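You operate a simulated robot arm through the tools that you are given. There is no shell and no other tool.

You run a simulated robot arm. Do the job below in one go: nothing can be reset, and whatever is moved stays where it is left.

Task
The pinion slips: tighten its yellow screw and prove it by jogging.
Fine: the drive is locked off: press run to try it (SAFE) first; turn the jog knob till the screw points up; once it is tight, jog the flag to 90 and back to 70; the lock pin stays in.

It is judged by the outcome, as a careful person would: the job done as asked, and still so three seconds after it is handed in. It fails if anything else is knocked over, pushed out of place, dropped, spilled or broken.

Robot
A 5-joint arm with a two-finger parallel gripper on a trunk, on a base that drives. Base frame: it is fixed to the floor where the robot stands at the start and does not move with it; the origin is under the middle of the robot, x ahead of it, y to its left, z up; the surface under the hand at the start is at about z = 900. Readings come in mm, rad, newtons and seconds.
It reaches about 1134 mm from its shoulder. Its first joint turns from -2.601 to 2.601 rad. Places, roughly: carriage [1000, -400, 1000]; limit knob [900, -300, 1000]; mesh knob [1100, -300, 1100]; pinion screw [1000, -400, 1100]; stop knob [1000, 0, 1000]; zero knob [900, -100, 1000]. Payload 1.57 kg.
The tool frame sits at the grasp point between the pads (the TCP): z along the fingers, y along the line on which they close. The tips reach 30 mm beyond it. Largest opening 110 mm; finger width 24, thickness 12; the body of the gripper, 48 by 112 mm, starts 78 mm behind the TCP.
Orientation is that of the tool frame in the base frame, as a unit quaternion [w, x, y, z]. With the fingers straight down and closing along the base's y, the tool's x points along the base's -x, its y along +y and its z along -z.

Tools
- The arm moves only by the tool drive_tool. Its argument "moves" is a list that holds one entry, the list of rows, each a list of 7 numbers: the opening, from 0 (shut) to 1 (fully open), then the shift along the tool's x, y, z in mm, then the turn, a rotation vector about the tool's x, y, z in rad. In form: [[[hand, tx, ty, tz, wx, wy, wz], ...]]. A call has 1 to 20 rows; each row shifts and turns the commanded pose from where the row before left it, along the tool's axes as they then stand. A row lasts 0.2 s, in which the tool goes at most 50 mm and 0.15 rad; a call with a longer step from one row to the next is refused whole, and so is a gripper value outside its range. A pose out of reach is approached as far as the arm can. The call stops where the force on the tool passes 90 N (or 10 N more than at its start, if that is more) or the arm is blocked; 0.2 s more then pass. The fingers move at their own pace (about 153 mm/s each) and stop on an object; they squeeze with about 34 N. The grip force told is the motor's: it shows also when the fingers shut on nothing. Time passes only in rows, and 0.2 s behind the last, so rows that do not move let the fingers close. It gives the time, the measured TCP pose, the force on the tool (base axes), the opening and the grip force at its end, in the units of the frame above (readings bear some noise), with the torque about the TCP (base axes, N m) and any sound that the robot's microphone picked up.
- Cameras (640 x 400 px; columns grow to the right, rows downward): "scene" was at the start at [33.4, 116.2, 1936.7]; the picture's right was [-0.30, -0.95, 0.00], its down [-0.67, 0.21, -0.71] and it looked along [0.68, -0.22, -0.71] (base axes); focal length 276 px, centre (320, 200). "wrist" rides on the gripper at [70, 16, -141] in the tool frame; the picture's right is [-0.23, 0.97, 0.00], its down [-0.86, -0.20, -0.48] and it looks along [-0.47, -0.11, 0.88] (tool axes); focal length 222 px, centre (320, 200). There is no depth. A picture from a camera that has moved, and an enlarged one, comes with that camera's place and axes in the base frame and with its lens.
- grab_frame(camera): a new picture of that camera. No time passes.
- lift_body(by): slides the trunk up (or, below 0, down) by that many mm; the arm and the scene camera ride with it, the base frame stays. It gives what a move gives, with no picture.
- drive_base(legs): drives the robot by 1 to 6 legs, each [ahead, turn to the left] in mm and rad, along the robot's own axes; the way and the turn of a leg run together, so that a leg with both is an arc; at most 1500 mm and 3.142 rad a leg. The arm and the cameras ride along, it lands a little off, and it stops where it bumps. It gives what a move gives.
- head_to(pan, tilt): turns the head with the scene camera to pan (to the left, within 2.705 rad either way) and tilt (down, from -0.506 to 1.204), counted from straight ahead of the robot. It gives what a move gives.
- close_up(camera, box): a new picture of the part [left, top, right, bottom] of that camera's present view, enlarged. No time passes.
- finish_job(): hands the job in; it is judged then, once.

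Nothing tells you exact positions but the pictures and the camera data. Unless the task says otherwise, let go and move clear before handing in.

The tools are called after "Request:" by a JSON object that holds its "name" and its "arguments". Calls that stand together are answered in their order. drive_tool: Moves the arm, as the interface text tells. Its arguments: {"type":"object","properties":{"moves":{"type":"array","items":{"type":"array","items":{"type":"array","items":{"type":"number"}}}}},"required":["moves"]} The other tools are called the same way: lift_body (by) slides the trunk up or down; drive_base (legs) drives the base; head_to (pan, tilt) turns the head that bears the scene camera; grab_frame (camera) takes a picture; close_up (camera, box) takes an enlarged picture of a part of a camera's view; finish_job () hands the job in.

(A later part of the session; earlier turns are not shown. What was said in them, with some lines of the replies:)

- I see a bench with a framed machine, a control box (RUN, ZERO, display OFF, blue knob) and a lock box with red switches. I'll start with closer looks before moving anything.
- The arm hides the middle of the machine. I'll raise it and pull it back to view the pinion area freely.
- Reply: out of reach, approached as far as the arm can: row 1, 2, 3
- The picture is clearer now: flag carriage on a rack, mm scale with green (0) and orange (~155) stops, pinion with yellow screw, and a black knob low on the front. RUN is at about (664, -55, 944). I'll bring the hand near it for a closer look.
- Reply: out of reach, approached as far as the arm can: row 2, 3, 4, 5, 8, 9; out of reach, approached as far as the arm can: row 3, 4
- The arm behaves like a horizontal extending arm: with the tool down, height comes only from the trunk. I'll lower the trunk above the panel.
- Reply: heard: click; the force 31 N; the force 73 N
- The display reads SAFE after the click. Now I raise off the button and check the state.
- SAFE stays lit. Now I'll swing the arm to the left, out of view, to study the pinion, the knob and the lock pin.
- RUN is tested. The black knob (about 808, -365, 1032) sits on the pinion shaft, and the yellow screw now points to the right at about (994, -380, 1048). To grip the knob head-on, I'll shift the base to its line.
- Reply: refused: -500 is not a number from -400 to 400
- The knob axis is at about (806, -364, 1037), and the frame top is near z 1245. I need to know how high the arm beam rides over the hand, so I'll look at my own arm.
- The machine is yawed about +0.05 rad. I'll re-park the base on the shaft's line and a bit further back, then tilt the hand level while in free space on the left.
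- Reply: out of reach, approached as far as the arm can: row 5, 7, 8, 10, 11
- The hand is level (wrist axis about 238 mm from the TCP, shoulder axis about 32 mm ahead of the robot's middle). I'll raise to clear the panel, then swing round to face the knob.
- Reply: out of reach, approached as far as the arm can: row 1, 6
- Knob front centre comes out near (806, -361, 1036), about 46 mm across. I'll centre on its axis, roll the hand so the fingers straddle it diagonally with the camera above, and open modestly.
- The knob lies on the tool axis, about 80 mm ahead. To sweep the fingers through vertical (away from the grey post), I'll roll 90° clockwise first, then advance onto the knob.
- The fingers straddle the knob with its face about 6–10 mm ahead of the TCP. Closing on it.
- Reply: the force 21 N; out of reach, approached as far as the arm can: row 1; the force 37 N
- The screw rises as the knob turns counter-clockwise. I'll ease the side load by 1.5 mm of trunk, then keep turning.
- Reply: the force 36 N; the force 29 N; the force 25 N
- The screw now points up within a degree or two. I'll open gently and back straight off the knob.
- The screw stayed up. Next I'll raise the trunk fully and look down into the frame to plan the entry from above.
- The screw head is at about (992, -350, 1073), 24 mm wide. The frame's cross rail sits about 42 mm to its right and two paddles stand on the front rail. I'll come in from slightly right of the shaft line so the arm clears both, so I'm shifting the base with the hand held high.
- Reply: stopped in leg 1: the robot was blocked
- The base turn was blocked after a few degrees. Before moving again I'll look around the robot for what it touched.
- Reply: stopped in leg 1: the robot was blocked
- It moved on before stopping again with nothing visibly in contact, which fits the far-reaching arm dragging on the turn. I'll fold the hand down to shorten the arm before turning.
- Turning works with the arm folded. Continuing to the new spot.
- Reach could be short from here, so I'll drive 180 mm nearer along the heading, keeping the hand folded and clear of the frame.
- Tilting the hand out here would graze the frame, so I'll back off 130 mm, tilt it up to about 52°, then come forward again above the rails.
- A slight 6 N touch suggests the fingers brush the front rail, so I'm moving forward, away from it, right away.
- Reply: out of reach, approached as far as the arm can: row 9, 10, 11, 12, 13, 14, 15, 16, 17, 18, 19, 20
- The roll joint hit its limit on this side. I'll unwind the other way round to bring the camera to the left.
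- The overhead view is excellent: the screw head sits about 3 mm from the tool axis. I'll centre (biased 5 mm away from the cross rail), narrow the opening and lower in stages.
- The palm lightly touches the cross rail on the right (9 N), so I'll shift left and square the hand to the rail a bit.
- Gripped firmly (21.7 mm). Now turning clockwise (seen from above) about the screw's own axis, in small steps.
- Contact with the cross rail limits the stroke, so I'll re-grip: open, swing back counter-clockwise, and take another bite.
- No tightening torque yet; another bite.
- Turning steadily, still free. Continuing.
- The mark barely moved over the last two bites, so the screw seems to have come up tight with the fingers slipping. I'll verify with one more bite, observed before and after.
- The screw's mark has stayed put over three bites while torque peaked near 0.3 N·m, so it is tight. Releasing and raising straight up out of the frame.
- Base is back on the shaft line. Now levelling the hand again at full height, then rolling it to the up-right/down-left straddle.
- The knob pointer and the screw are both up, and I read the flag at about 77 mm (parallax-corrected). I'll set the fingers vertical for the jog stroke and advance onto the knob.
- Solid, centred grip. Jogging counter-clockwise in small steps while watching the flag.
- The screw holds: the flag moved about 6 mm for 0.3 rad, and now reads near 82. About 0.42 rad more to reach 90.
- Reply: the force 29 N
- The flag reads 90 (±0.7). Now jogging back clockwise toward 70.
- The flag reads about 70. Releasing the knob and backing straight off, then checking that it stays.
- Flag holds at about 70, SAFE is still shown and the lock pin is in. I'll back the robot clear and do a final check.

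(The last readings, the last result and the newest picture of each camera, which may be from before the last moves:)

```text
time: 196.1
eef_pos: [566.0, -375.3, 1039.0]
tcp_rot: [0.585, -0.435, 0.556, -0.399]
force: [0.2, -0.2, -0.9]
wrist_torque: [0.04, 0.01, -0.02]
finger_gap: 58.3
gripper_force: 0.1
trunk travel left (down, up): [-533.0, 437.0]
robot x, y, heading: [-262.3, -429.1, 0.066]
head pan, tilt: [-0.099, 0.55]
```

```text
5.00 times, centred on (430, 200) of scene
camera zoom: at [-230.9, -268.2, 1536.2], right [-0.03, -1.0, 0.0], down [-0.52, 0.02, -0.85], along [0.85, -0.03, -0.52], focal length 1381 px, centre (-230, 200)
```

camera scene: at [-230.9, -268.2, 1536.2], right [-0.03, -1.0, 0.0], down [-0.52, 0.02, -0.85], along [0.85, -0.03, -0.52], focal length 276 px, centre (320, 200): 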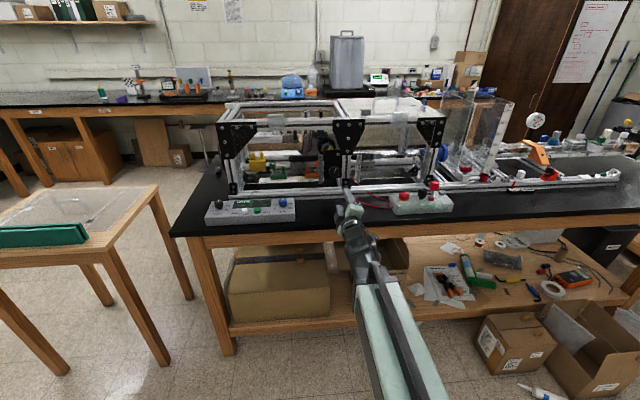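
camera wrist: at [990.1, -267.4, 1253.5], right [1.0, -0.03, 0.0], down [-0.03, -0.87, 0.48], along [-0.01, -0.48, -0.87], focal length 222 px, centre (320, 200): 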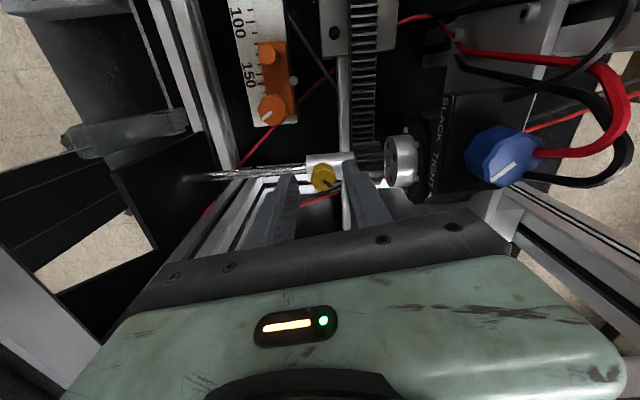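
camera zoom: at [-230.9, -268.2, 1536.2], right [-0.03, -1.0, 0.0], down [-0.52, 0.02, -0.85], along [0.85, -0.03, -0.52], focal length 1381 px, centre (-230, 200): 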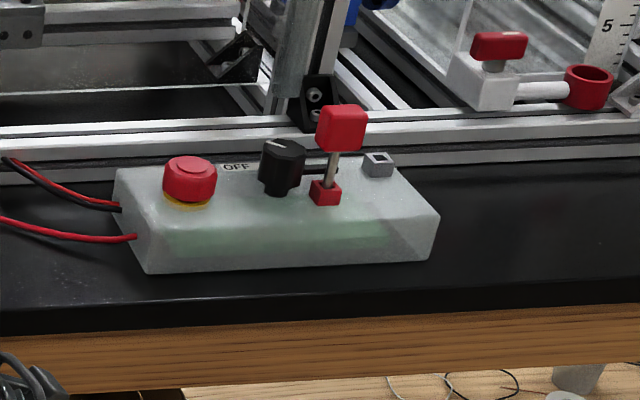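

The screw is tight, the flag went to 90 and is back at about 70, the panel shows SAFE, the lock pin is in, and the robot is clear. Handing in.

Request:
{"name": "finish_job", "arguments": {}}

```text
The job is handed in.
```

I tightened the yellow pinion screw, and the jog showed the pinion no longer slips. The job is handed in.

- **Try-out:** I pressed RUN first. The panel clicked and showed SAFE, and it still did at the end.
- **Screw up:** I turned the black jog knob counter-clockwise until the screw pointed up, within a degree or two. The flag did not move with it, so the pinion was slipping then.
- **Tightening:** I turned the screw clockwise about 2.3 rad, until the fingers slipped on it and it would turn no further. The highest torque I read was about 0.3 N·m.
- **Jog:** With the screw tight, the flag followed the knob at about 20 mm per rad. It went from about 76 to 90 and back to about 70, and stayed there after I let go. I read these positions from camera pictures, corrected for viewing angle, so allow about 1 mm either way.
- **Lock pin:** It is still in; I did not touch the lock box.

The hand brushed the front top rail once (6 N) and touched the cross rail a few times (up to about 20 N). The base stopped twice while turning with the arm stretched out, though I saw nothing in its way. As far as I could see in the last pictures, nothing had moved or been knocked over.
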